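You operate a simulated robot arm through the tools that you are given. There is no shell and no other tool.

Carry out the task below with a simulated robot arm. There is one attempt and no reset: what you move stays moved.

Task
Work the green lid 3 times in the flap tester; flap left open means rework tray, else good tray.
Fine: lock the yellow clamp first, free it after. Where these are worked on the way, their far stop is far enough and under half their travel is too little: yellow clamp.
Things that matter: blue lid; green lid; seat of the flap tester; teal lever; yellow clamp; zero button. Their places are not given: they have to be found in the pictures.

Only the result counts: the job must be done as asked and must still hold three seconds after the hand-in. Knocking over, shifting, dropping, spilling or breaking anything else fails it. Lids that push on must go on centred and level and be pressed home; caps that screw on are set level and turned clockwise until they are tight.

Robot
A 6-joint arm with a two-finger gripper, fixed in place. Base frame: the origin is at the foot of the arm, x ahead of it, y to its left, z up. Units: mm, degrees, N and s.
Its first joint turns from -166.0 to 166.0 degrees. Payload 2.45 kg.
The TCP is the grasp point between the finger pads, 20 mm short of the fingertips. In the tool frame z runs along the fingers and y along their closing line. The gripper opens to 140 mm. The gripper's body begins 168 mm behind the TCP.
Orientation is that of the tool frame in the base frame, as [roll, pitch, yaw] about the fixed x, y, z axes, in that order (R = Rz(yaw) Ry(pitch) Rx(roll)). With the fingers straight down and closing along the base's y, the tool's x points along the base's -x, its y along +y and its z along -z.

Tools
- The arm moves only by the tool play_rows. Its argument "increments" is one flat list of numbers, 7 for each row, row after row: the shift along the tool's x, y, z in mm, then the turn, a rotation vector about the tool's x, y, z in degrees, then the finger opening in mm, from 0 to 140. In form: [tx, ty, tz, wx, wy, wz, fingers, tx, ty, tz, wx, wy, wz, fingers, ...]. A call has 1 to 20 rows; each row is the pose to reach, as a shift and turn from the pose commanded when the call began, along the tool's axes at that moment. Each row takes 0.2 s and may step no farther than 50 mm and 8.6 degrees from the row before; otherwise, or with a gripper value out of range, the whole call is refused. Where a pose cannot be reached the arm comes as near as it can. A force on the tool above 40 N (or 10 N above the force at the start of the call, whichever is more), or a blocked arm, ends the call early, and 0.2 s more pass. Each finger travels about 45 mm/s and halts on what it meets, pressing with about 40 N; the grip force reading is that of the motor and also rises with nothing between the fingers. The clock runs only during rows and for 0.2 s after the last one: add rows that repeat a pose to give the fingers time. The reply holds the time, the measured pose of the TCP, the force on the tool along the base axes, the opening and the grip force, in the units named above and with some noise, with the torque about the TCP (base axes, N m) and any sound that the robot's microphone picked up.
- Cameras (640 x 400 px; columns grow to the right, rows downward): "scene" is fixed at [219, 499.2, 1562.6]; the picture's right is [-0.46, -0.89, 0.00], its down [-0.43, 0.22, -0.87] and it looks along [0.78, -0.40, -0.49] (base axes); focal length 320 px, centre (320, 200). "wrist" rides on the gripper at [78, 11, -209] in the tool frame; the picture's right is [-0.14, 0.99, 0.00], its down [-0.92, -0.13, -0.37] and it looks along [-0.37, -0.05, 0.93] (tool axes); focal length 280 px, centre (320, 200).
- snapshot(camera): a new picture of that camera. It takes no simulated time.
- point_at(camera, pixels): there is no depth. For up to 12 entries [column, row, z] of the newest picture of that camera ("zoom" is the newest enlarged one), the place [x, y] in the base frame at which the ray of that pixel passes the height z, good to about 2 mm. It takes no simulated time.
- zoom(camera, box): a new picture of the part [left, top, right, bottom] of that camera's present view, enlarged. It takes no simulated time.
- sign_off(): hands the job in; it is judged then, once.

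Open the gripper and draw the arm clear of the work before you hand the job in, unless the task says otherwise.

The tools are called after "Request:" by a JSON object that holds its "op" and its "data". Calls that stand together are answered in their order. play_rows: Moves the arm, as the interface text tells. Its arguments: {"type":"object","properties":{"increments":{"type":"array","items":{"type":"number"}}},"required":["increments"]} The other tools are called the same way: snapshot (camera) takes a picture; point_at (camera, pixels) gives the place at which the rays of pixels pass given heights; zoom (camera, box) takes an enlarged picture of a part of a camera's view; sign_off () hands the job in.

At the start:

```text
clock: 0.0
tool_pos: [734.5, 106.8, 1236.1]
tool_rot: [-180.0, 0.1, 179.9]
contact_force: [-0.4, 0.9, 0.2]
wrist_torque: [-0.04, 0.02, 0.0]
finger_gap: 139.9
finger_force: 0.1
```

scene: 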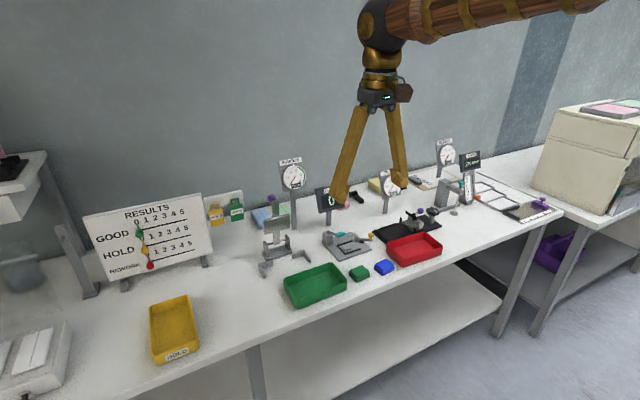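
wrist: 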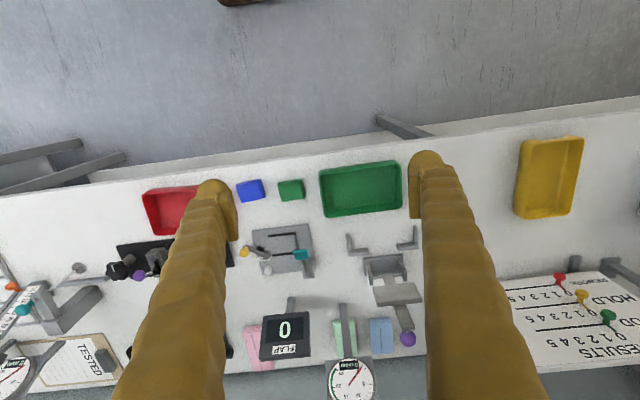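

The pictures show a flap tester with a display ("0 FLAP") near wrist px (285,335), a fixture at (280,250) with a teal part and a yellow part, and green and blue lids at (290,190) and (250,190). I zoom in for detail first.

Request:
{"op": "zoom", "data": {"camera": "wrist", "box": [220, 160, 440, 300]}}

Request:
{"op": "zoom", "data": {"camera": "scene", "box": [240, 180, 460, 310]}}

Request:
{"op": "zoom", "data": {"camera": "scene", "box": [300, 210, 400, 280]}}

```text
2.86 times, centred on (330, 230) of wrist
```

zoom: 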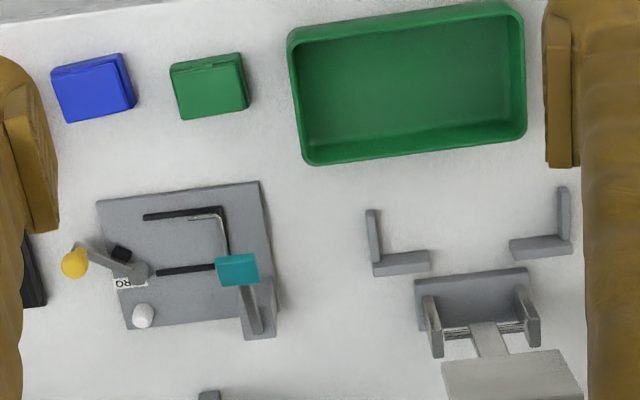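

```text
2.91 times, centred on (350, 245) of scene
```

zoom: 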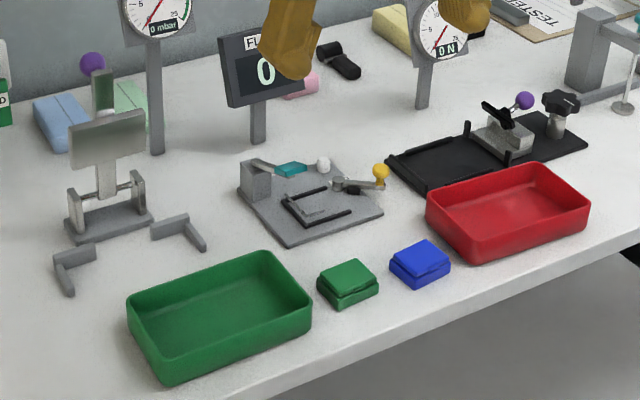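

```text
5.71 times, centred on (350, 245) of scene
```

zoom: 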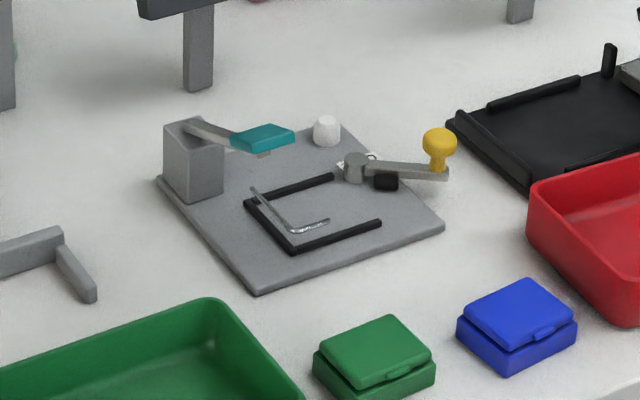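

I triangulate the table height by querying the same features (green lid, blue lid, zero button, teal lever, yellow knob) from both cameras at several heights.

Request:
{"op": "point_at", "data": {"camera": "wrist", "pixels": [[291, 190, 700], [291, 190, 800], [291, 190, 900], [269, 270, 800], [269, 270, 900], [245, 251, 800], [245, 251, 900]]}}

Request:
{"op": "point_at", "data": {"camera": "scene", "pixels": [[359, 272, 700], [359, 272, 800], [359, 272, 900], [350, 233, 800], [350, 233, 900], [370, 236, 800], [370, 236, 900]]}}

```text
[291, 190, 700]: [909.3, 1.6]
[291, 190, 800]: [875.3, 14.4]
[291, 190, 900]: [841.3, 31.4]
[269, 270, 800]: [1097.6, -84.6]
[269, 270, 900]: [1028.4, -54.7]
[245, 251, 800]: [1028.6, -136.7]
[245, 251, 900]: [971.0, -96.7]
```

```text
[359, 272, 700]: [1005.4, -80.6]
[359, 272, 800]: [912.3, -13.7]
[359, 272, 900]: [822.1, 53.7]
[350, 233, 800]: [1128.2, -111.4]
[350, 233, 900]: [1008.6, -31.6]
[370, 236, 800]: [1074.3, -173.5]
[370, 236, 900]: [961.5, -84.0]
```

The lids lie at about (855, 24) with tops near z≈860, and the tester is around x≈980–1060, y≈−100…−30. I move the camera closer, keeping well above the table, to measure it better.

Request:
{"op": "play_rows", "data": {"increments": [-13, -31, 17, 0, 0, 0, 140, -26, -62, 34, 0, 0, 0, 140, -39, -93, 51, 0, 0, 0, 140, -52, -124, 68, 0, 0, 0, 140, -65, -157, 86, 0, 0, 0, 140, -65, -157, 86, 0, 0, 0, 140]}}

```text
clock: 1.4
tool_pos: [800.1, -48.9, 1151.9]
tool_rot: [179.9, 0.1, -180.0]
contact_force: [-0.8, -0.2, 0.0]
wrist_torque: [0.01, -0.02, -0.02]
finger_gap: 140.1
finger_force: 0.1
```

The arm is at (800, −49, 1152) with no contact. I take fresh views.

Request:
{"op": "snapshot", "data": {"camera": "wrist"}}

Request:
{"op": "snapshot", "data": {"camera": "scene"}}

```text
taken
```

wrist: 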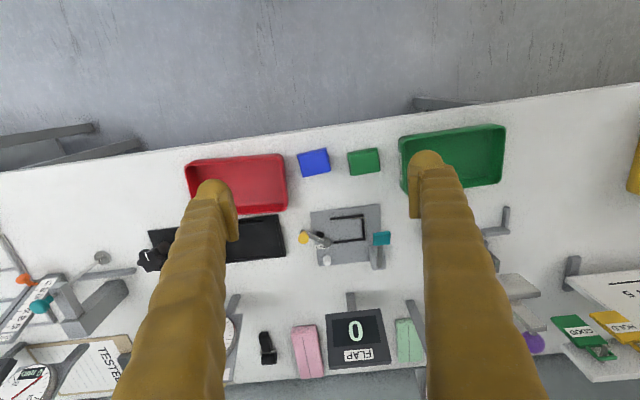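

```text
taken
```

scene: 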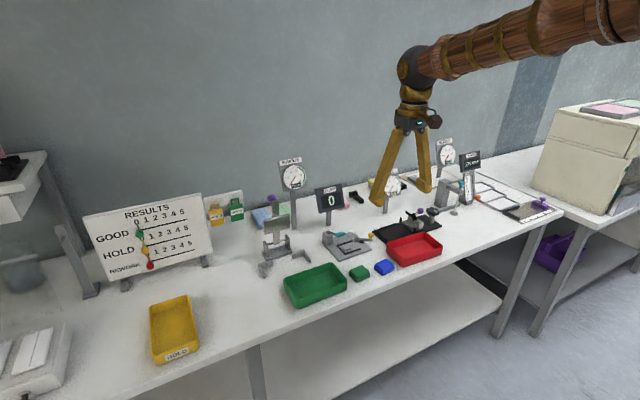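

The tester is at wrist px about (345,235), lids at (363,161) green and (313,162) blue. I zoom in on those.

Request:
{"op": "zoom", "data": {"camera": "wrist", "box": [280, 130, 420, 280]}}

Request:
{"op": "zoom", "data": {"camera": "scene", "box": [310, 190, 440, 290]}}

Request:
{"op": "zoom", "data": {"camera": "scene", "box": [270, 240, 460, 320]}}

```text
2.67 times, centred on (350, 205) of wrist
```

zoom: 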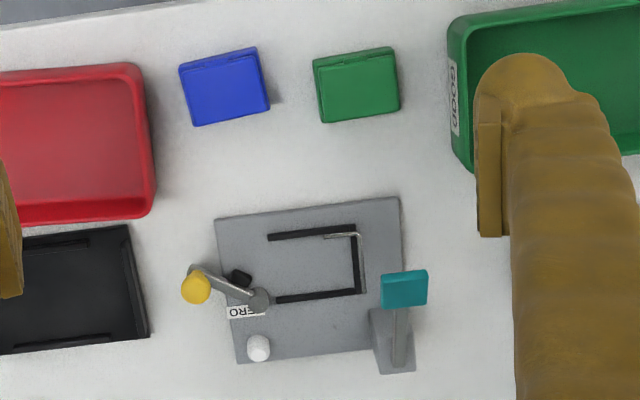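

```text
4.00 times, centred on (375, 240) of scene
```

zoom: 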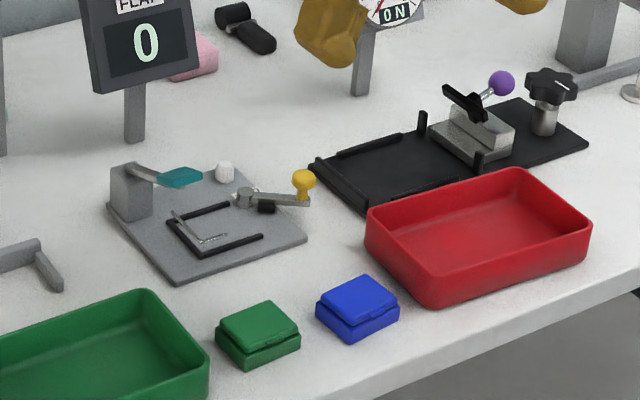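

```text
3.37 times, centred on (365, 280) of scene
```

zoom: 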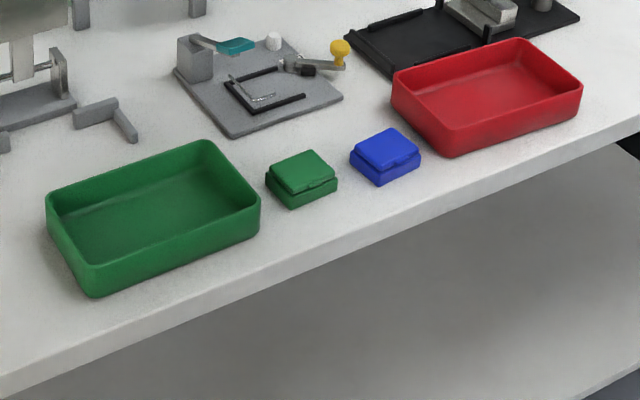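

I triangulate the fence corners, the silver wire-like piece, the base plate corners and the knobs from both newest pictures.

Request:
{"op": "point_at", "data": {"camera": "wrist", "pixels": [[363.1, 214.75, 840], [363.1, 214.75, 880], [365, 239.5, 840], [365, 239.5, 880], [330.5, 219.2, 840], [330.5, 219.2, 880], [333.1, 242.5, 840], [333.1, 242.5, 880], [363.9, 212.6, 840], [363.9, 212.6, 880], [366.9, 234.5, 840], [366.9, 234.5, 880]]}}

Request:
{"op": "point_at", "data": {"camera": "scene", "pixels": [[345, 253.25, 840], [345, 253.25, 880], [337, 245.5, 840], [337, 245.5, 880], [360.5, 249, 840], [360.5, 249, 880], [353, 241, 840], [353, 241, 880], [345, 250.7, 840], [345, 250.7, 880], [338.7, 243, 840], [338.7, 243, 880]]}}

```text
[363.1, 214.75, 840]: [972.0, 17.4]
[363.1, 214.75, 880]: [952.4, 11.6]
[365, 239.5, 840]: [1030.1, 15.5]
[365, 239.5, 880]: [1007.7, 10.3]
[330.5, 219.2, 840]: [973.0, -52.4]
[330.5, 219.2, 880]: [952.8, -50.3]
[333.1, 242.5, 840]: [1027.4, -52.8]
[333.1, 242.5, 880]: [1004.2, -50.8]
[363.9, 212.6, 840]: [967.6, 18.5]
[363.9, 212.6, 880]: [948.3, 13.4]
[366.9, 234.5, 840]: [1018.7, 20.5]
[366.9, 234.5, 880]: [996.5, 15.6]
```

```text
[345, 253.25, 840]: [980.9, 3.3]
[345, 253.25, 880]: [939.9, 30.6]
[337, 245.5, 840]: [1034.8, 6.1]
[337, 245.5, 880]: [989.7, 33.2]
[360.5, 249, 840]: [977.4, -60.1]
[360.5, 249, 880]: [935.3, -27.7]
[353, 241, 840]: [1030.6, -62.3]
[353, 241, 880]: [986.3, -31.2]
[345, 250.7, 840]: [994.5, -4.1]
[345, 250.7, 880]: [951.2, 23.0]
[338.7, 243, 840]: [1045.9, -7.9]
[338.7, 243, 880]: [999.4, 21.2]
```

The fence top is around z≈850 spanning x≈967–1023, y≈−52…15; I go lower and closer to view the seat and the silver piece in it.

Request:
{"op": "play_rows", "data": {"increments": [-25, 2, 38, 0, 0, 0, 140, -50, 4, 76, 0, 0, 0, 140, -75, 7, 114, 0, 0, 0, 140, -100, 9, 152, 0, 0, 0, 140, -100, 9, 152, 0, 0, 0, 140]}}

```text
clock: 2.6
tool_pos: [900.2, -40.9, 999.9]
tool_rot: [180.0, 0.1, 179.9]
contact_force: [0.9, 0.6, 0.4]
wrist_torque: [-0.04, 0.02, 0.0]
finger_gap: 140.0
finger_force: 0.0
```

The arm reached (900, −41, 1000) freely. I take a closer wrist picture.

Request:
{"op": "snapshot", "data": {"camera": "wrist"}}

Request:
{"op": "zoom", "data": {"camera": "wrist", "box": [240, 180, 420, 300]}}

```text
taken
```

wrist: 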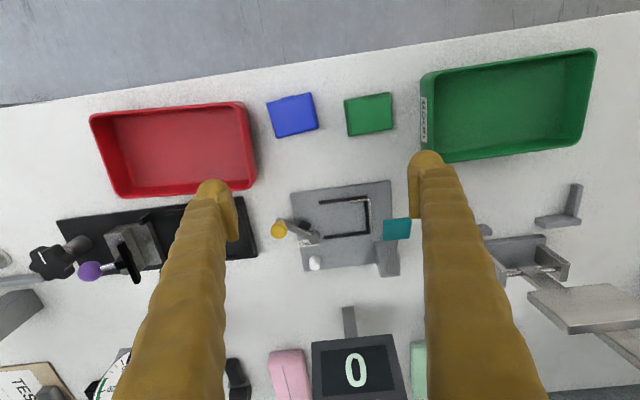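

```text
3.33 times, centred on (330, 240) of wrist
```

zoom: 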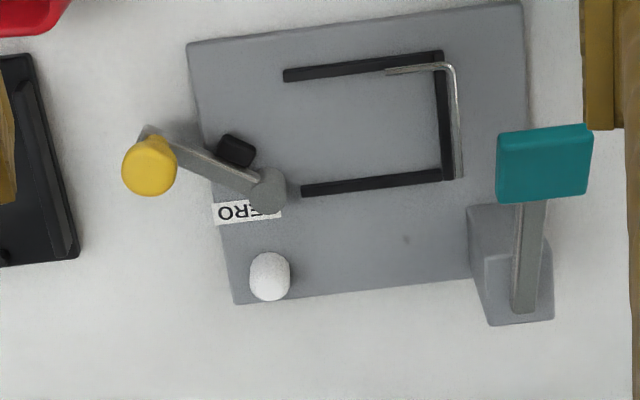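

There is a silver L-shaped wire or hex key at the fence corner (zoom px (450,68)). I zoom tightly from both cameras to find its height.

Request:
{"op": "zoom", "data": {"camera": "scene", "box": [325, 230, 375, 262]}}

Request:
{"op": "zoom", "data": {"camera": "wrist", "box": [310, 185, 390, 245]}}

```text
12.50 times, centred on (350, 246) of scene
```

zoom: 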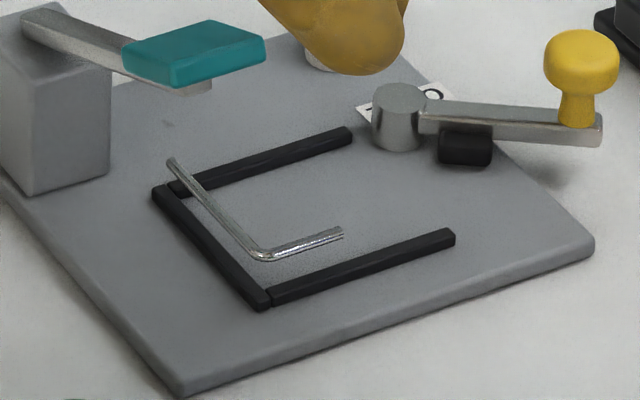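

```text
6.67 times, centred on (350, 215) of wrist
```

zoom: 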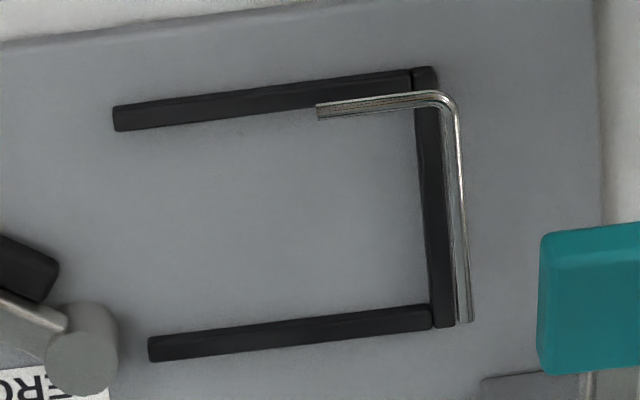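

I triangulate the wire's corner and its ends, the teal pad, the yellow knob, pivot and stop, using both pictures at two heights.

Request:
{"op": "point_at", "data": {"camera": "scene", "pixels": [[345.36, 250.56, 840], [345.36, 250.56, 880], [338, 242.96, 840], [338, 242.96, 880], [351.76, 248.56, 840], [351.76, 248.56, 880], [345.5, 254.3, 840], [345.5, 254.3, 880], [337.4, 245.5, 840], [337.4, 245.5, 880], [360.6, 248.7, 840], [360.6, 248.7, 880]]}}

Request:
{"op": "point_at", "data": {"camera": "wrist", "pixels": [[369.5, 200, 840], [369.5, 200, 880], [371.75, 233, 840], [371.75, 233, 880], [349.7, 201.65, 840], [349.7, 201.65, 880], [367.3, 195.5, 840], [367.3, 195.5, 880], [370, 233, 840], [370, 233, 880], [319.2, 203, 840], [319.2, 203, 880]]}}

```text
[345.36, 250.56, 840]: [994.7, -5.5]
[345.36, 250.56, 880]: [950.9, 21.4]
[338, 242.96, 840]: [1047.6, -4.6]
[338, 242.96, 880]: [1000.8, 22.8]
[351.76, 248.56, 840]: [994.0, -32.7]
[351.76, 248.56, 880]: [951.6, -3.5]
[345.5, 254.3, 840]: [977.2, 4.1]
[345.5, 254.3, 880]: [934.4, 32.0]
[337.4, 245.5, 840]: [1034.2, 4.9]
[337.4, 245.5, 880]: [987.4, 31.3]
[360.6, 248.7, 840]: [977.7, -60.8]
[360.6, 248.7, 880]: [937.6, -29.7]
```

```text
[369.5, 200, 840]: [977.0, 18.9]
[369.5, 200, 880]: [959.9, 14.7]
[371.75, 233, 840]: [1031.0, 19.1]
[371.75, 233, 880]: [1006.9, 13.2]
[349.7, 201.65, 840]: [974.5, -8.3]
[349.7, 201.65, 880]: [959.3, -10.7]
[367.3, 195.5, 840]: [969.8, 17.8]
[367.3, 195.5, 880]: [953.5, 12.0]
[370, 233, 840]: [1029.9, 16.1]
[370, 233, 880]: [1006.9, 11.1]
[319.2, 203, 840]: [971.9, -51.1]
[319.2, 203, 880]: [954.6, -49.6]
```

The wire is at z≈868, floating above the fence (corner (965,15), ends (1014,15) and (963,−10)), so it looks like the tester's flap opener. Next I zoom into the lids, lever and clamp.

Request:
{"op": "zoom", "data": {"camera": "wrist", "box": [255, 80, 405, 150]}}

Request:
{"op": "zoom", "data": {"camera": "scene", "box": [340, 250, 400, 290]}}

Request:
{"op": "zoom", "data": {"camera": "wrist", "box": [260, 200, 340, 280]}}

Request:
{"op": "zoom", "data": {"camera": "wrist", "box": [350, 190, 430, 290]}}

```text
4.27 times, centred on (330, 115) of wrist
```

zoom: 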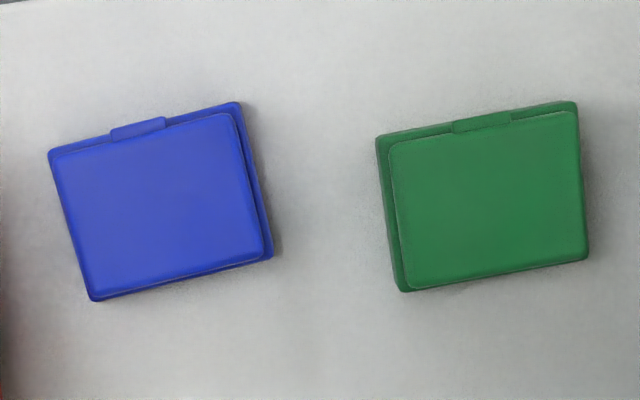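

```text
10.00 times, centred on (370, 270) of scene
```

zoom: 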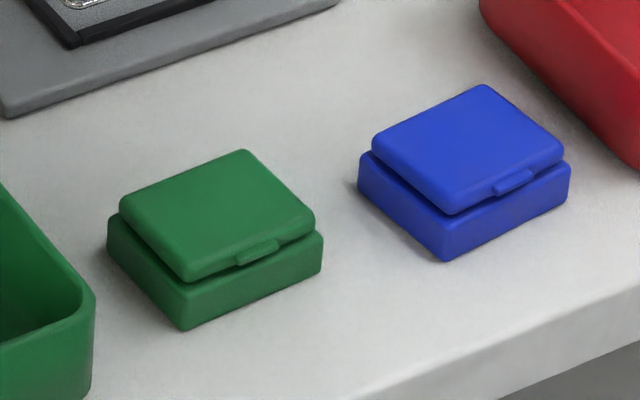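

```text
5.00 times, centred on (300, 240) of wrist
```

zoom: 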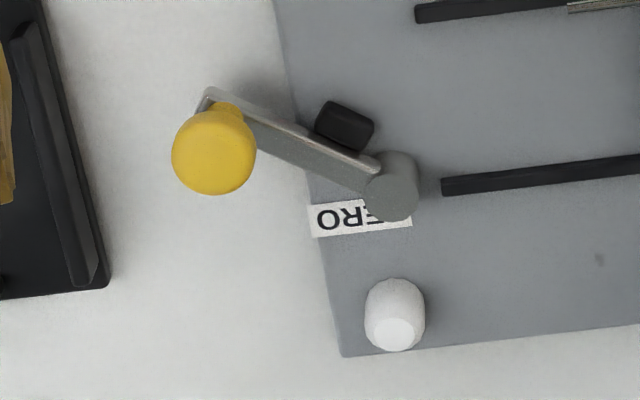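

```text
4.00 times, centred on (390, 240) of wrist
```

zoom: 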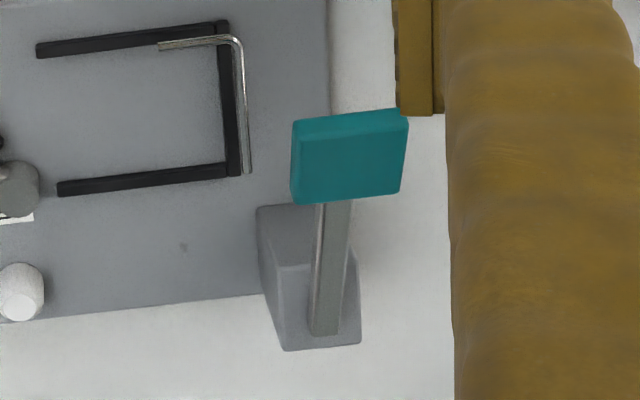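

I triangulate the base plate corners, knob, clamp pivot, black block, zero button and teal pad to get their heights.

Request:
{"op": "point_at", "data": {"camera": "wrist", "pixels": [[390.6, 180.9, 830], [390.6, 180.9, 870], [290.4, 193.5, 830], [290.4, 193.5, 870], [278.5, 231, 850], [278.5, 231, 900], [318, 237.5, 850], [318, 237.5, 900], [305, 225.5, 830], [305, 225.5, 870], [314.5, 264, 830], [314.5, 264, 870]]}}

Request:
{"op": "point_at", "data": {"camera": "scene", "pixels": [[338.8, 261.6, 830], [338.8, 261.6, 870], [371.8, 249.2, 830], [371.8, 249.2, 870], [370.9, 234.6, 850], [370.9, 234.6, 900], [356.4, 237.8, 850], [356.4, 237.8, 900], [361.6, 241.3, 830], [361.6, 241.3, 870], [350.5, 232.5, 830], [350.5, 232.5, 870]]}}

```text
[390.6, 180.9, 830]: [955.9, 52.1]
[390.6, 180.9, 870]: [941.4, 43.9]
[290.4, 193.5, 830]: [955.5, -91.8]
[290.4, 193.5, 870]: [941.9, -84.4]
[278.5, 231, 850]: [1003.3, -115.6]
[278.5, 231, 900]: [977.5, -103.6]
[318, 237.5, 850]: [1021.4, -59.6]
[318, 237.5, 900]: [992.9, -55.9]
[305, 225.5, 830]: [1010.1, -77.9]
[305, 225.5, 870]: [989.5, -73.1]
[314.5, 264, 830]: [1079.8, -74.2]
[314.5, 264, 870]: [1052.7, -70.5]
```

```text
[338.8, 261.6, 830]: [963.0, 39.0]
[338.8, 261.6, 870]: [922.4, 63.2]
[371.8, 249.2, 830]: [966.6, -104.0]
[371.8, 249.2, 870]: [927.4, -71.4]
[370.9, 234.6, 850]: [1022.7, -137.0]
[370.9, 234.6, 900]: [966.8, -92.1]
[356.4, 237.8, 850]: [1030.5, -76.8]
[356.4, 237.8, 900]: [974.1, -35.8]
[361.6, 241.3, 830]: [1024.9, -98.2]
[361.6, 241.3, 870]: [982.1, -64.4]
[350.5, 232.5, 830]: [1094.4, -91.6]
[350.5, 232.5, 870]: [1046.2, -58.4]
```

I triangulate the corners of the green lid's flap top from both pictures.

Request:
{"op": "point_at", "data": {"camera": "wrist", "pixels": [[345.9, 102.1, 850], [345.9, 102.1, 880], [390.2, 93.9, 850], [390.2, 93.9, 880], [392.1, 127.9, 850], [392.1, 127.9, 880], [351.1, 136.1, 850], [351.1, 136.1, 880], [342.9, 100.2, 850], [390.2, 91.8, 850]]}}

Request:
{"op": "point_at", "data": {"camera": "scene", "pixels": [[369.5, 271.5, 850], [369.5, 271.5, 880], [356.5, 278, 850], [356.5, 278, 880], [350.2, 270.3, 850], [350.2, 270.3, 880], [362, 265.2, 850], [362, 265.2, 880], [356.5, 283, 830], [356.5, 283, 850], [370.2, 276.7, 830], [370.2, 276.7, 850]]}}

```text
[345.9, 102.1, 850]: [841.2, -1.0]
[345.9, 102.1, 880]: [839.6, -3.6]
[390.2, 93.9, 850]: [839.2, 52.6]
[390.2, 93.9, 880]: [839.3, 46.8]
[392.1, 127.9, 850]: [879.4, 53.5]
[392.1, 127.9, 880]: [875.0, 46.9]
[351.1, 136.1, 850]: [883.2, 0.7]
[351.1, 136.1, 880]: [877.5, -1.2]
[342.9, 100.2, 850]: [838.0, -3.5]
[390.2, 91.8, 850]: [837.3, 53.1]
```

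```text
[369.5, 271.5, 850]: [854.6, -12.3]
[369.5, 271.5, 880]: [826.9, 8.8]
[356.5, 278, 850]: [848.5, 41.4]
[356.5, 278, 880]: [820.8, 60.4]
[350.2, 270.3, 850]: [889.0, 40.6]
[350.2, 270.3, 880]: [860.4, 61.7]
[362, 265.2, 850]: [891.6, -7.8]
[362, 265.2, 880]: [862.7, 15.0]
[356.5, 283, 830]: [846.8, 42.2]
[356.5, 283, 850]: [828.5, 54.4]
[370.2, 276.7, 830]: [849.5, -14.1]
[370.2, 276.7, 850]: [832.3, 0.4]
```

The green lid's flap top spans about x 839–880, y −1…51 at z≈863. I triangulate the teal pad and lever block, then test whether the arm reaches x≈1000.

Request:
{"op": "point_at", "data": {"camera": "wrist", "pixels": [[397, 229, 860], [397, 229, 900], [393, 275, 860], [393, 275, 900], [382.5, 257.5, 860], [382.5, 257.5, 900]]}}

Request:
{"op": "point_at", "data": {"camera": "scene", "pixels": [[339.84, 234.16, 860], [339.84, 234.16, 900], [326.6, 231.5, 860], [326.6, 231.5, 900], [333.2, 235, 860], [333.2, 235, 900]]}}

Request:
{"op": "play_rows", "data": {"increments": [-25, 0, 0, 0, 0, 0, 140, -50, 0, 0, 0, 0, 0, 140, -75, 0, 0, 0, 0, 0, 140, -95, 0, 0, 0, 0, 0, 140, -95, 0, 20, 0, 0, 0, 140, -95, 0, 50, 0, 0, 0, 140, -95, 0, 50, 0, 0, 0, 140]}}

```text
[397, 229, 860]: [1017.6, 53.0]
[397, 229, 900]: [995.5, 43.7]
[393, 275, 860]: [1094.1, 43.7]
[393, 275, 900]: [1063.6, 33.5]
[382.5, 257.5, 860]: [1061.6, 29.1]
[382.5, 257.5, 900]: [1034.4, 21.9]
```

```text
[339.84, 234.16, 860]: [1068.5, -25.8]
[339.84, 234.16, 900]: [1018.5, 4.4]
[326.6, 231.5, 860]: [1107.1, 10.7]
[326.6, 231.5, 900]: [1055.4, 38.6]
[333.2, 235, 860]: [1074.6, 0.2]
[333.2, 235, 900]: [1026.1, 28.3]
```

```text
clock: 4.2
tool_pos: [996.7, -40.3, 948.5]
tool_rot: [-179.9, 0.1, 180.0]
contact_force: [0.2, -0.1, 0.6]
wrist_torque: [0.02, -0.01, 0.02]
finger_gap: 140.2
finger_force: 0.0
```

The teal pad triangulates to z≈936, close to the left fingertip, so I check the pictures right away before moving on.

Request:
{"op": "snapshot", "data": {"camera": "wrist"}}

Request:
{"op": "snapshot", "data": {"camera": "scene"}}

Request:
{"op": "zoom", "data": {"camera": "scene", "box": [310, 180, 410, 260]}}

```text
taken
```

wrist: 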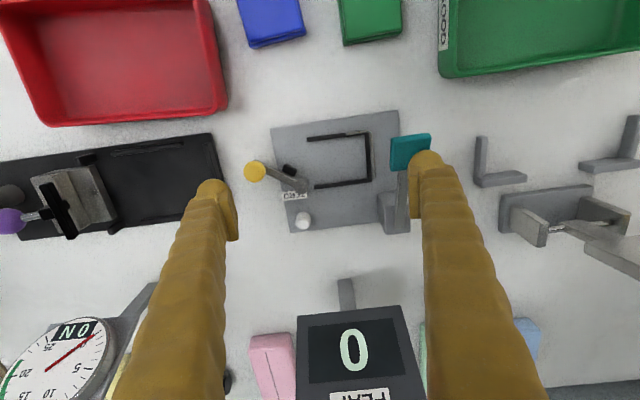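

```text
taken
```

scene: 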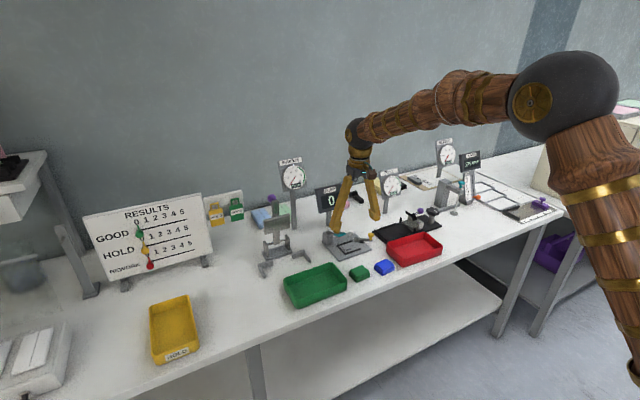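

```text
5.00 times, centred on (360, 220) of scene
```

zoom: 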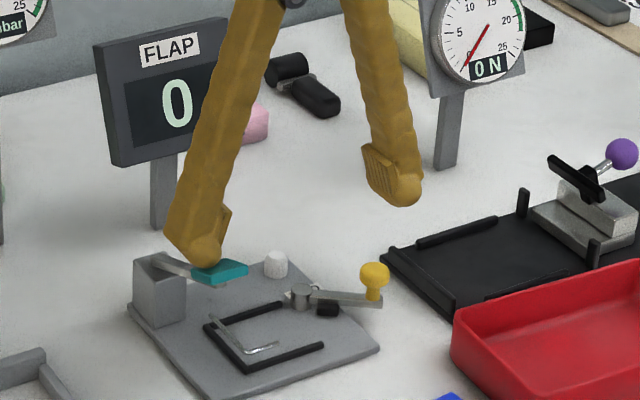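

The lever seems untouched (still at scene px (340,234)). I zoom in on the seat and lever from here.

Request:
{"op": "zoom", "data": {"camera": "wrist", "box": [240, 100, 440, 240]}}

Request:
{"op": "zoom", "data": {"camera": "wrist", "box": [290, 120, 390, 200]}}

```text
2.86 times, centred on (340, 170) of wrist
```

zoom: 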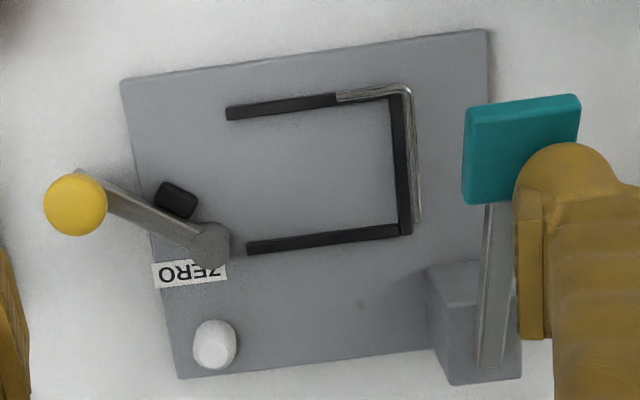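

```text
5.00 times, centred on (340, 160) of wrist
```

zoom: 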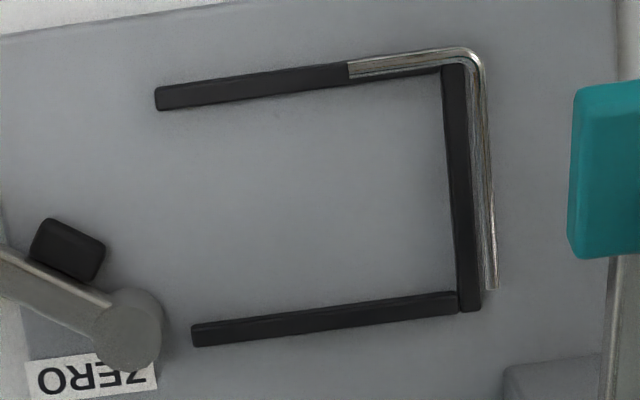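

From this near-overhead view I read the fence's inner corners, the wire, the clamp pivot, knob, block and pad.

Request:
{"op": "point_at", "data": {"camera": "wrist", "pixels": [[364.6, 134.8, 851], [367.4, 178.4, 851], [308, 141.6, 851], [314.4, 185.4, 851], [307.2, 138, 851], [315, 189, 851], [346, 134, 868], [370, 132, 868], [374.5, 177.4, 868], [301.5, 184, 868], [254, 171.5, 885], [411, 150, 936]]}}

Request:
{"op": "zoom", "data": {"camera": "wrist", "box": [230, 140, 330, 220]}}

Request:
{"op": "zoom", "data": {"camera": "wrist", "box": [230, 0, 410, 60]}}

```text
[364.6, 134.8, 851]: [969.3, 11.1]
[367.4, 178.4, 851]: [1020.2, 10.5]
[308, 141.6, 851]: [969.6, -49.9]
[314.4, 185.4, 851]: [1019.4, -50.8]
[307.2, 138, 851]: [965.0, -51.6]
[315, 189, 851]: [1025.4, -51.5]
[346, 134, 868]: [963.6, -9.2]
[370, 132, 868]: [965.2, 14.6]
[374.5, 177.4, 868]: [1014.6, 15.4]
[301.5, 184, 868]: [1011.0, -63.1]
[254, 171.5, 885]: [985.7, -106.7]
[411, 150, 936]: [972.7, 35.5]
```

```text
5.00 times, centred on (280, 180) of wrist
```

zoom: 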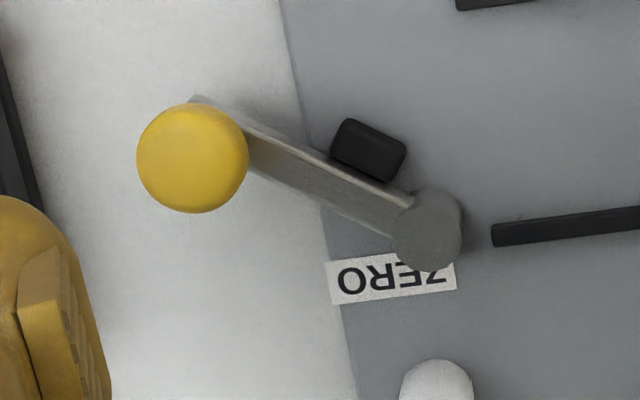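

```text
3.56 times, centred on (320, 30) of wrist
```

zoom: 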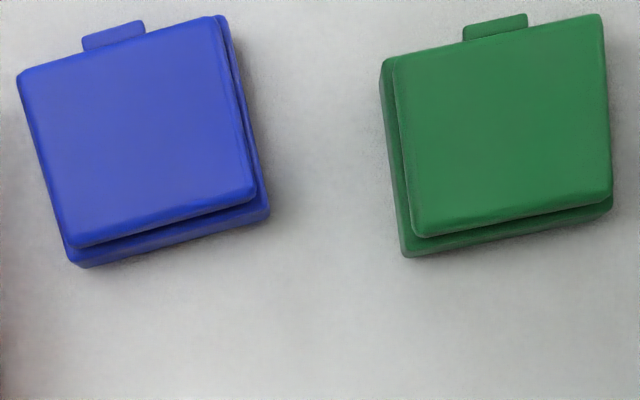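

The fence inner space is x≈969.4–1019.8, y≈−51…11, and the clamp pivot is near (1011,−63). I read the green lid's corners directly in this newest zoom.

Request:
{"op": "point_at", "data": {"camera": "zoom", "pixels": [[393, 62, 863], [600, 15, 863], [612, 198, 863], [415, 237, 863], [402, 257, 840], [612, 212, 840], [382, 65, 853], [408, 240, 853], [613, 200, 853], [463, 27, 858], [528, 14, 858]]}}

```text
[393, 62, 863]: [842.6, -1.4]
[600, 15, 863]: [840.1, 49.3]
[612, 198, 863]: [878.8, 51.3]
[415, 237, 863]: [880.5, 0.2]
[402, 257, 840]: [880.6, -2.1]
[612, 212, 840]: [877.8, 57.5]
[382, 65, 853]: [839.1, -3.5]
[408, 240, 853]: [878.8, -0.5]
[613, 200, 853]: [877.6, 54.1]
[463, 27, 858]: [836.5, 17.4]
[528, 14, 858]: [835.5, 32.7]
```

The green lid is centred near (859.5, 25), turned about +2.4°, base about 57×43 mm, lip facing −x. I lift straight up away from the lever first, then go above the lid while turning the hand 87.6° so the fingers close along x.

Request:
{"op": "play_rows", "data": {"increments": [0, 0, -30, 0, 0, 0, 140, 0, 0, -60, 0, 0, 0, 140, 12, 4, -60, 0, 0, 8, 120, 24, 8, -60, 0, 0, 16, 110, 36, 12, -60, 0, 0, 24, 100, 50, 16, -60, 0, 0, 32, 90, 64, 22, -60, 0, 0, 40, 80, 78, 28, -60, 0, 0, 48, 72, 92, 34, -60, 0, 0, 56, 68, 106, 40, -60, 0, 0, 64, 66, 120, 46, -58, 0, 0, 72, 66, 130, 50, -55, 0, 0, 80, 66, 137.7, 51.3, -51.5, 0, 0, 87.6, 66, 137.7, 51.3, -51.5, 0, 0, 87.6, 66]}}

```text
clock: 7.2
tool_pos: [857.1, 10.3, 998.4]
tool_rot: [179.9, 0.0, 92.3]
contact_force: [0.6, 0.1, 0.1]
wrist_torque: [0.02, -0.01, -0.03]
finger_gap: 65.8
finger_force: 0.1
```

The hand is now above the lid at (857, 10, 998) with yaw 92.3° and opening 66 mm. I check the view.

Request:
{"op": "snapshot", "data": {"camera": "wrist"}}

Request:
{"op": "zoom", "data": {"camera": "scene", "box": [310, 180, 410, 290]}}

```text
taken
```

wrist: 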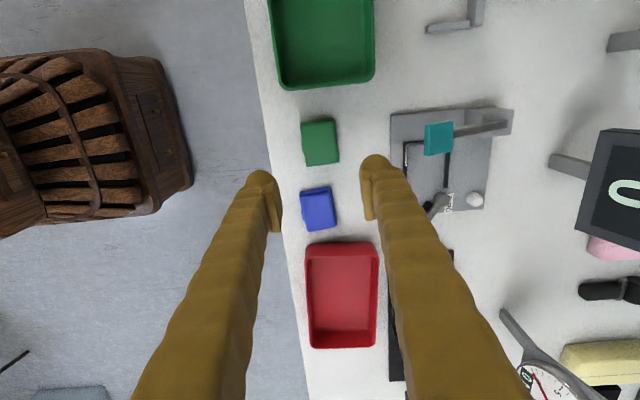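

```text
3.64 times, centred on (360, 235) of scene
```

zoom: 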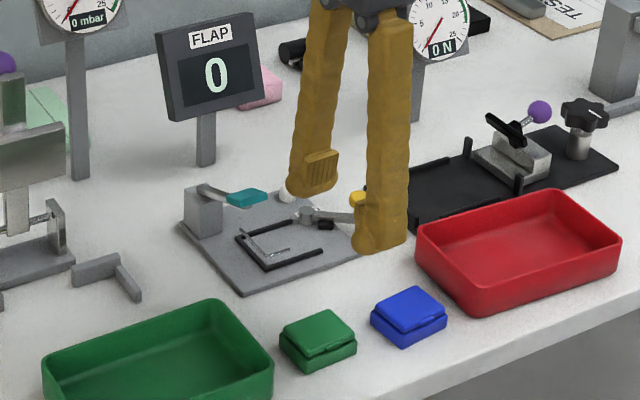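

I zoom in on the green lid from this camera side to refine its outline.

Request:
{"op": "zoom", "data": {"camera": "wrist", "box": [280, 100, 360, 180]}}

```text
5.00 times, centred on (320, 140) of wrist
```

zoom: 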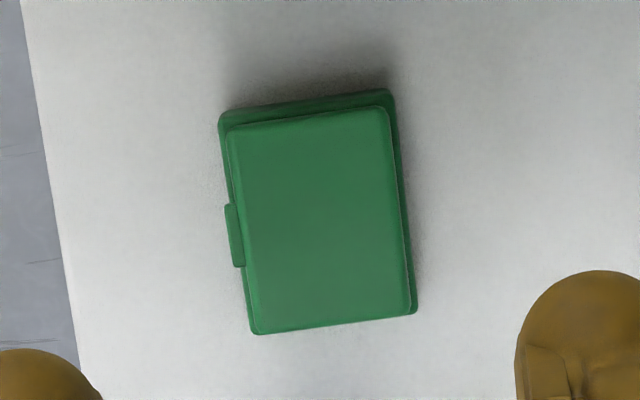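

Request:
{"op": "point_at", "data": {"camera": "zoom", "pixels": [[222, 113, 853], [391, 91, 853], [416, 312, 845], [253, 333, 863], [410, 312, 863], [387, 108, 863], [230, 127, 863], [226, 205, 858], [236, 266, 858], [245, 300, 853], [228, 180, 853], [400, 160, 853]]}}

```text
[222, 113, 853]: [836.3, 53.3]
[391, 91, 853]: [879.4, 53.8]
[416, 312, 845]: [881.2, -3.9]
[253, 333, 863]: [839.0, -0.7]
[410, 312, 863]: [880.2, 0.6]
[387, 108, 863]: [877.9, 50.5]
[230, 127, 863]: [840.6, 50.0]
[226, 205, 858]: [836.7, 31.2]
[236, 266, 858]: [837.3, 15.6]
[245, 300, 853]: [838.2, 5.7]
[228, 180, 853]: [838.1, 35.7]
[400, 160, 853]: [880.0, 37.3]
```

The base spans x≈838–880, y≈−4…53 with the lip nearly flush at x≈837. I centre at x≈859.2 and descend around it with the fingers open to a tip height near 850.

Request:
{"op": "play_rows", "data": {"increments": [0.5, 2.4, 35, 0, 0, 0, 66, 0.5, 2.4, 70, 0, 0, 0, 66, 0.5, 2.4, 100, 0, 0, 0, 66, 0.5, 2.4, 120, 0, 0, 0, 66, 0.5, 2.4, 128, 0, 0, 0, 66, 0.5, 2.4, 128, 0, 0, 0, 66]}}

Request:
{"op": "zoom", "data": {"camera": "scene", "box": [330, 240, 400, 300]}}

Request:
{"op": "snapshot", "data": {"camera": "wrist"}}

```text
clock: 8.6
tool_pos: [860.9, 10.2, 872.1]
tool_rot: [179.9, 0.0, 92.4]
contact_force: [0.2, 0.1, 0.2]
wrist_torque: [0.02, 0.02, 0.02]
finger_gap: 65.9
finger_force: 0.1
```

```text
6.67 times, centred on (365, 270) of scene
```

zoom: 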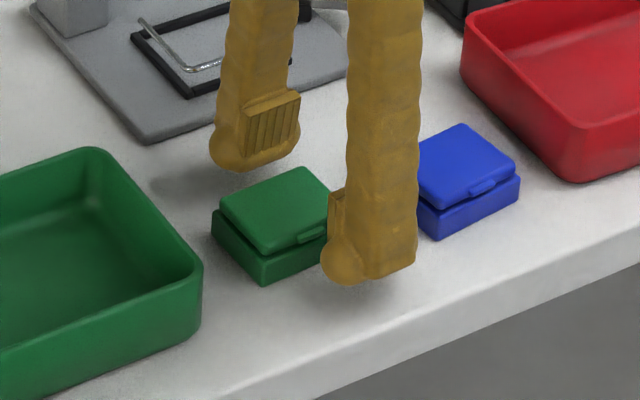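

```text
taken
```

wrist: 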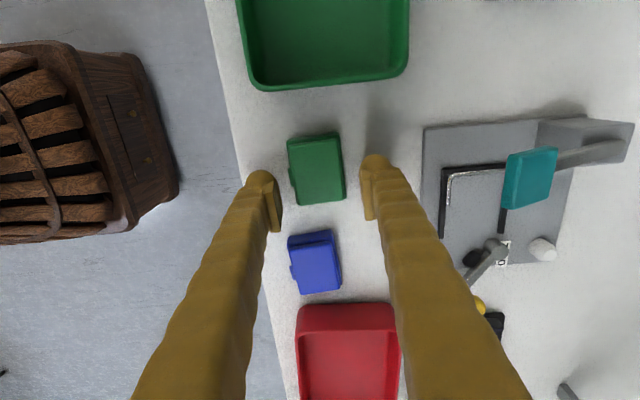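

Fingers straddle the lid without touching; tips appear about 10 mm above the table. I lower in small steps to feel the table with the open fingers.

Request:
{"op": "play_rows", "data": {"increments": [0, 0, 3, 0, 0, 0, 66, 0, 0, 6, 0, 0, 0, 66, 0, 0, 8, 0, 0, 0, 66, 0, 0, 9, 0, 0, 0, 66, 0, 0, 9, 0, 0, 0, 66]}}

```text
clock: 9.8
tool_pos: [859.3, 8.5, 863.0]
tool_rot: [179.9, -0.1, 92.4]
contact_force: [0.5, 0.1, -0.6]
wrist_torque: [0.0, -0.01, -0.01]
finger_gap: 66.1
finger_force: 0.0
```

No contact yet at tip z≈843. I go down further, 1 mm per row.

Request:
{"op": "play_rows", "data": {"increments": [0, 0, 1, 0, 0, 0, 66, 0, 0, 2, 0, 0, 0, 66, 0, 0, 2, 0, 0, 0, 66]}}

Request:
{"op": "play_rows", "data": {"increments": [0, 0, 1, 0, 0, 0, 66, 0, 0, 2, 0, 0, 0, 66, 0, 0, 2, 0, 0, 0, 66]}}

```text
clock: 10.6
tool_pos: [859.7, 11.1, 861.2]
tool_rot: [179.8, 0.0, 92.4]
contact_force: [0.1, -0.1, 0.9]
wrist_torque: [-0.03, 0.0, -0.01]
finger_gap: 65.6
finger_force: 0.1
```

```text
clock: 11.4
tool_pos: [860.4, 10.2, 858.5]
tool_rot: [179.9, 0.0, 92.4]
contact_force: [0.1, -1.0, 3.6]
wrist_torque: [-0.04, 0.13, 0.04]
finger_gap: 66.2
finger_force: 0.1
```

The table is felt at tip z≈838.8. I rise 9.5 mm so the tips will stay above the fence in the seat, then close gently on the lid.

Request:
{"op": "play_rows", "data": {"increments": [0, 0, -5, 0, 0, 0, 66, 0, 0, -9.5, 0, 0, 0, 66, 0, 0, -9.5, 0, 0, 0, 55, 0, 0, -9.5, 0, 0, 0, 46, 0, 0, -9.5, 0, 0, 0, 42, 0, 0, -9.5, 0, 0, 0, 40, 0, 0, -9.5, 0, 0, 0, 40]}}

Request:
{"op": "snapshot", "data": {"camera": "wrist"}}

Request:
{"op": "zoom", "data": {"camera": "scene", "box": [330, 240, 400, 300]}}

```text
clock: 13.0
tool_pos: [859.8, 10.7, 868.8]
tool_rot: [179.8, 0.1, 92.4]
contact_force: [1.6, -0.4, 9.1]
wrist_torque: [0.0, 0.02, 0.0]
finger_gap: 39.9
finger_force: 0.0
```

```text
taken
```

wrist: 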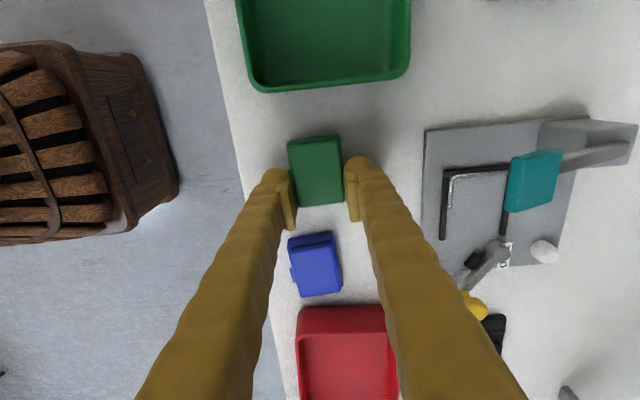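

```text
6.67 times, centred on (365, 270) of scene
```

zoom: 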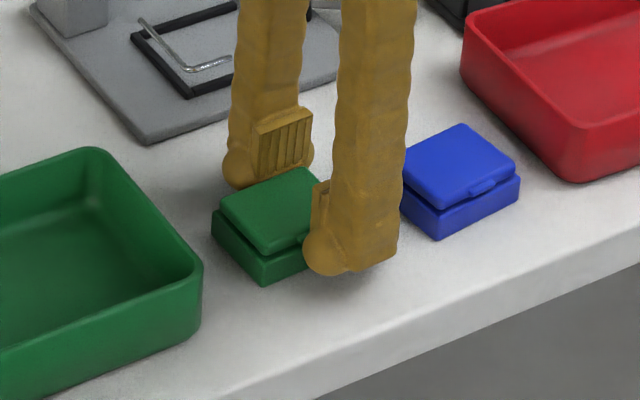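

The gap closed to 39.9 mm with no grip force but 9 N upward, so the rounded fingertips seem to ride on the base rim. I look closely before doing anything else.

Request:
{"op": "zoom", "data": {"camera": "wrist", "box": [260, 120, 380, 240]}}

Request:
{"op": "zoom", "data": {"camera": "scene", "box": [345, 255, 380, 285]}}

```text
3.33 times, centred on (320, 180) of wrist
```

zoom: 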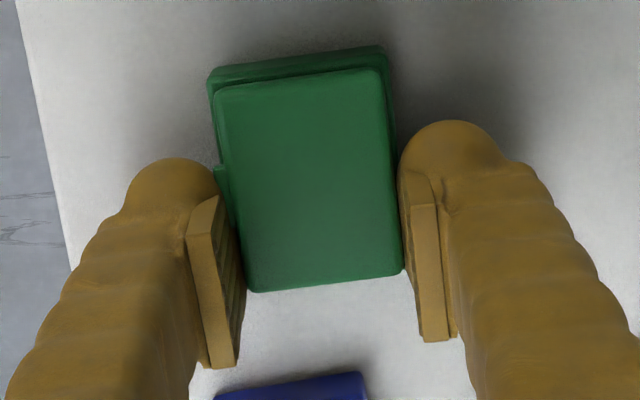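

```text
13.33 times, centred on (362, 270) of scene
```

zoom: 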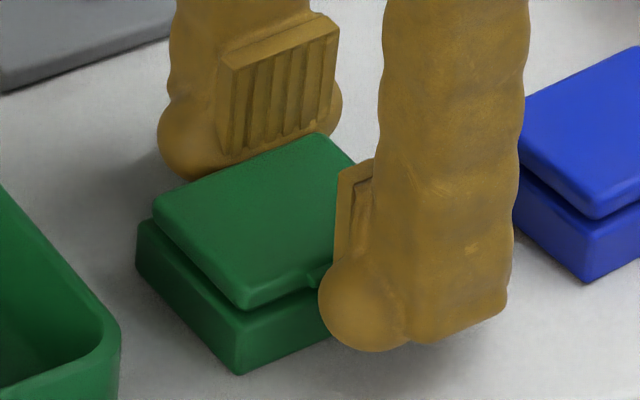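

The pads (about 6 mm above the tips) closed onto the base rim around the flap rather than gripping the base. I open, lift off, and then measure the plate and fence heights by touch before choosing the grip height.

Request:
{"op": "play_rows", "data": {"increments": [0, 0, 0, 0, 0, 0, 50, 0, 0, 0, 0, 0, 0, 66, 0, 0, 0, 0, 0, 0, 66, 0, 0, -30, 0, 0, 0, 66, 0, 0, -70, 0, 0, 0, 66, 0, 0, -110, 0, 0, 0, 66, 0, 0, -130, 0, 0, 0, 66, 0, 0, -130, 0, 0, 0, 66]}}

Request:
{"op": "zoom", "data": {"camera": "wrist", "box": [280, 100, 360, 180]}}

Request:
{"op": "zoom", "data": {"camera": "scene", "box": [345, 255, 380, 285]}}

```text
clock: 14.8
tool_pos: [861.9, 10.8, 999.1]
tool_rot: [179.9, 0.0, 92.4]
contact_force: [0.9, -0.3, 0.2]
wrist_torque: [-0.03, 0.02, -0.02]
finger_gap: 66.1
finger_force: 0.0
```

```text
5.00 times, centred on (320, 140) of wrist
```

zoom: 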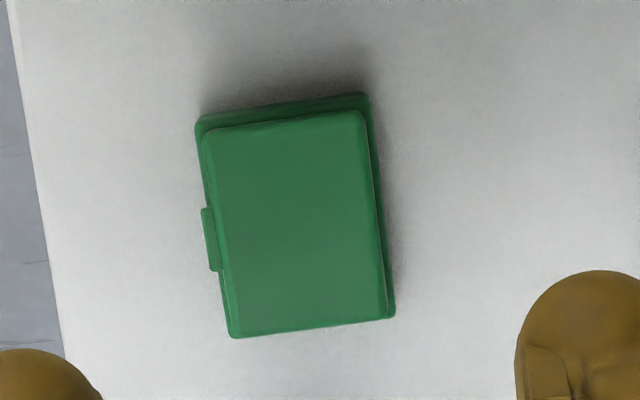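

```text
13.33 times, centred on (362, 270) of scene
```

zoom: 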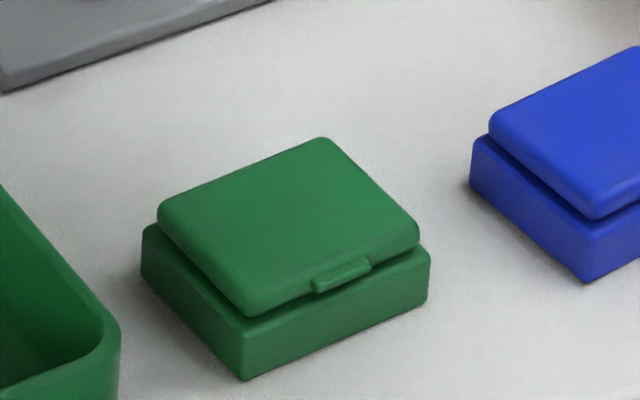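

The lid is intact and closed (base ≈16 mm tall, flap ≈8 mm). I close the fingers and go over the empty seat at (994.6, −33) to touch the plate inside the fence.

Request:
{"op": "play_rows", "data": {"increments": [-10, 27, 0, 0, 0, 0.5, 50, -20, 54, 0, 0, 0, 1, 35, -30, 81, 0, 0, 0, 1.5, 20, -40, 108, 0, 0, 0, 2, 5, -49.3, 133.4, 0, 0, 0, 2.4, 0, -49.3, 133.4, 35, 0, 0, 2.4, 0, -49.3, 133.4, 70, 0, 0, 2.4, 0, -49.3, 133.4, 100, 0, 0, 2.4, 0, -49.3, 133.4, 100, 0, 0, 2.4, 0]}}

Request:
{"op": "snapshot", "data": {"camera": "wrist"}}

Request:
{"op": "zoom", "data": {"camera": "scene", "box": [320, 200, 400, 260]}}

```text
clock: 16.8
tool_pos: [994.9, -30.3, 899.0]
tool_rot: [180.0, 0.0, 90.1]
contact_force: [-0.9, 0.9, -0.2]
wrist_torque: [-0.01, 0.0, -0.02]
finger_gap: 0.1
finger_force: 29.3
```

```text
taken
```

wrist: 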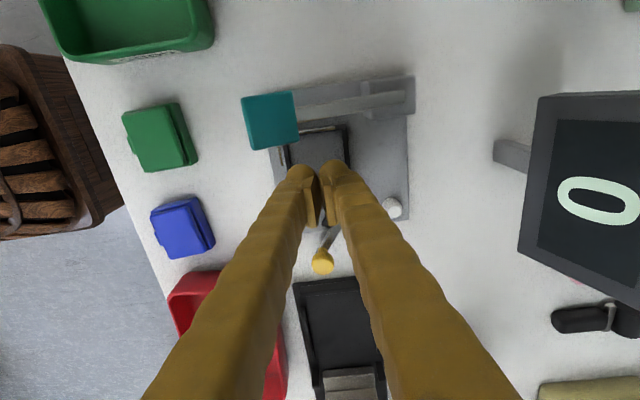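

```text
6.67 times, centred on (360, 230) of scene
```

zoom: 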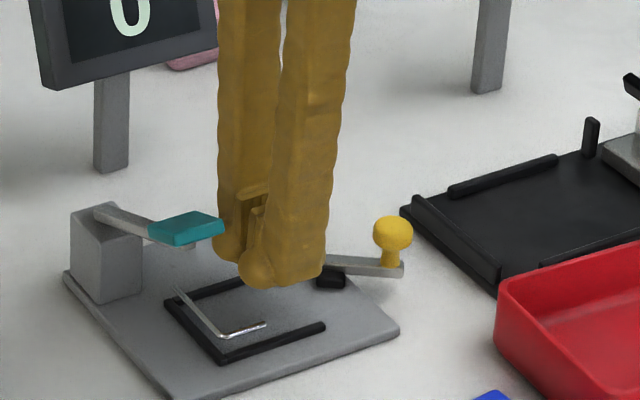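

The closed fingers hang above the seat interior, clear of the wire and clamp. I lower toward the plate in steps.

Request:
{"op": "play_rows", "data": {"increments": [0, 0, 15, 0, 0, 0, 0, 0, 0, 25, 0, 0, 0, 0, 0, 0, 29, 0, 0, 0, 0, 0, 0, 29, 0, 0, 0, 0]}}

Request:
{"op": "play_rows", "data": {"increments": [0, 0, 1, 0, 0, 0, 0, 0, 0, 1, 0, 0, 0, 0]}}

Request:
{"op": "play_rows", "data": {"increments": [0, 0, 1, 0, 0, 0, 0, 0, 0, 1, 0, 0, 0, 0]}}

Request:
{"op": "play_rows", "data": {"increments": [0, 0, 1, 0, 0, 0, 0, 0, 0, 1, 0, 0, 0, 0]}}

```text
clock: 17.8
tool_pos: [994.3, -32.9, 869.1]
tool_rot: [179.9, 0.0, 89.9]
contact_force: [-0.7, 0.4, -0.3]
wrist_torque: [-0.02, 0.01, 0.01]
finger_gap: 0.0
finger_force: 29.2
```

```text
clock: 18.4
tool_pos: [995.0, -33.2, 867.5]
tool_rot: [179.9, 0.0, 90.0]
contact_force: [0.6, 0.2, -0.4]
wrist_torque: [0.0, 0.03, 0.01]
finger_gap: 0.0
finger_force: 29.2
```

```text
clock: 19.0
tool_pos: [995.2, -33.5, 867.1]
tool_rot: [179.9, 0.0, 90.0]
contact_force: [-0.3, 2.7, 4.8]
wrist_torque: [0.02, 0.05, 0.01]
finger_gap: 0.1
finger_force: 29.7
```

```text
clock: 19.6
tool_pos: [995.4, -33.4, 867.8]
tool_rot: [179.8, 0.0, 90.0]
contact_force: [-6.6, -2.1, 22.3]
wrist_torque: [-0.01, 0.14, -0.01]
finger_gap: 0.0
finger_force: 29.4
```

The plate is felt at TCP≈867.4 (8.5 mm above the table). I rise, shift over the near bar at x≈967 and feel its top.

Request:
{"op": "play_rows", "data": {"increments": [0, 0, -8, 0, 0, 0, 0, 0, 0, -16, 0, 0, 0, 0, 0, -14, -16, 0, 0, 0, 0, 0, -27.6, -16, 0, 0, 0, 0, 0, -27.6, -12, 0, 0, 0, 0, 0, -27.6, -9, 0, 0, 0, 0, 0, -27.6, -9, 0, 0, 0, 0]}}

Request:
{"op": "play_rows", "data": {"increments": [0, 0, 1, 0, 0, 0, 0, 0, 0, 1, 0, 0, 0, 0]}}

Request:
{"op": "play_rows", "data": {"increments": [0, 0, 1, 0, 0, 0, 0, 0, 0, 1, 0, 0, 0, 0]}}

Request:
{"op": "play_rows", "data": {"increments": [0, 0, 1, 0, 0, 0, 0, 0, 0, 1, 0, 0, 0, 0]}}

```text
clock: 21.2
tool_pos: [969.2, -33.3, 876.0]
tool_rot: [179.9, 0.1, 89.9]
contact_force: [-0.3, -0.2, 0.4]
wrist_torque: [-0.01, 0.04, -0.02]
finger_gap: 0.1
finger_force: 29.8
```

```text
clock: 21.8
tool_pos: [969.9, -33.5, 874.6]
tool_rot: [179.9, 0.0, 89.9]
contact_force: [0.0, 0.2, -0.2]
wrist_torque: [-0.04, 0.01, 0.0]
finger_gap: 0.0
finger_force: 29.6
```

```text
clock: 22.4
tool_pos: [968.7, -33.3, 873.4]
tool_rot: [179.8, 0.0, 90.0]
contact_force: [0.5, 0.4, -0.3]
wrist_torque: [0.03, -0.01, 0.01]
finger_gap: 0.0
finger_force: 29.2
```

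```text
clock: 23.0
tool_pos: [968.3, -32.7, 872.0]
tool_rot: [179.9, 0.0, 90.0]
contact_force: [0.7, -1.0, 0.4]
wrist_torque: [0.02, -0.02, 0.01]
finger_gap: 0.1
finger_force: 29.7
```

No contact yet at TCP 872. I continue down 1 mm at a time.

Request:
{"op": "play_rows", "data": {"increments": [0, 0, 1, 0, 0, 0, 0, 0, 0, 1, 0, 0, 0, 0]}}

Request:
{"op": "play_rows", "data": {"increments": [0, 0, 0.7, 0, 0, 0, 0, 0, 0, 0.7, 0, 0, 0, 0]}}

```text
clock: 23.6
tool_pos: [968.1, -34.3, 871.1]
tool_rot: [179.9, 0.1, 89.9]
contact_force: [0.5, 0.4, 0.5]
wrist_torque: [0.0, 0.01, -0.01]
finger_gap: 0.1
finger_force: 29.5
```

```text
clock: 24.2
tool_pos: [968.5, -33.2, 871.3]
tool_rot: [179.9, -0.1, 90.0]
contact_force: [-0.1, 0.5, 0.0]
wrist_torque: [-0.02, -0.01, 0.0]
finger_gap: 0.1
finger_force: 29.6
```

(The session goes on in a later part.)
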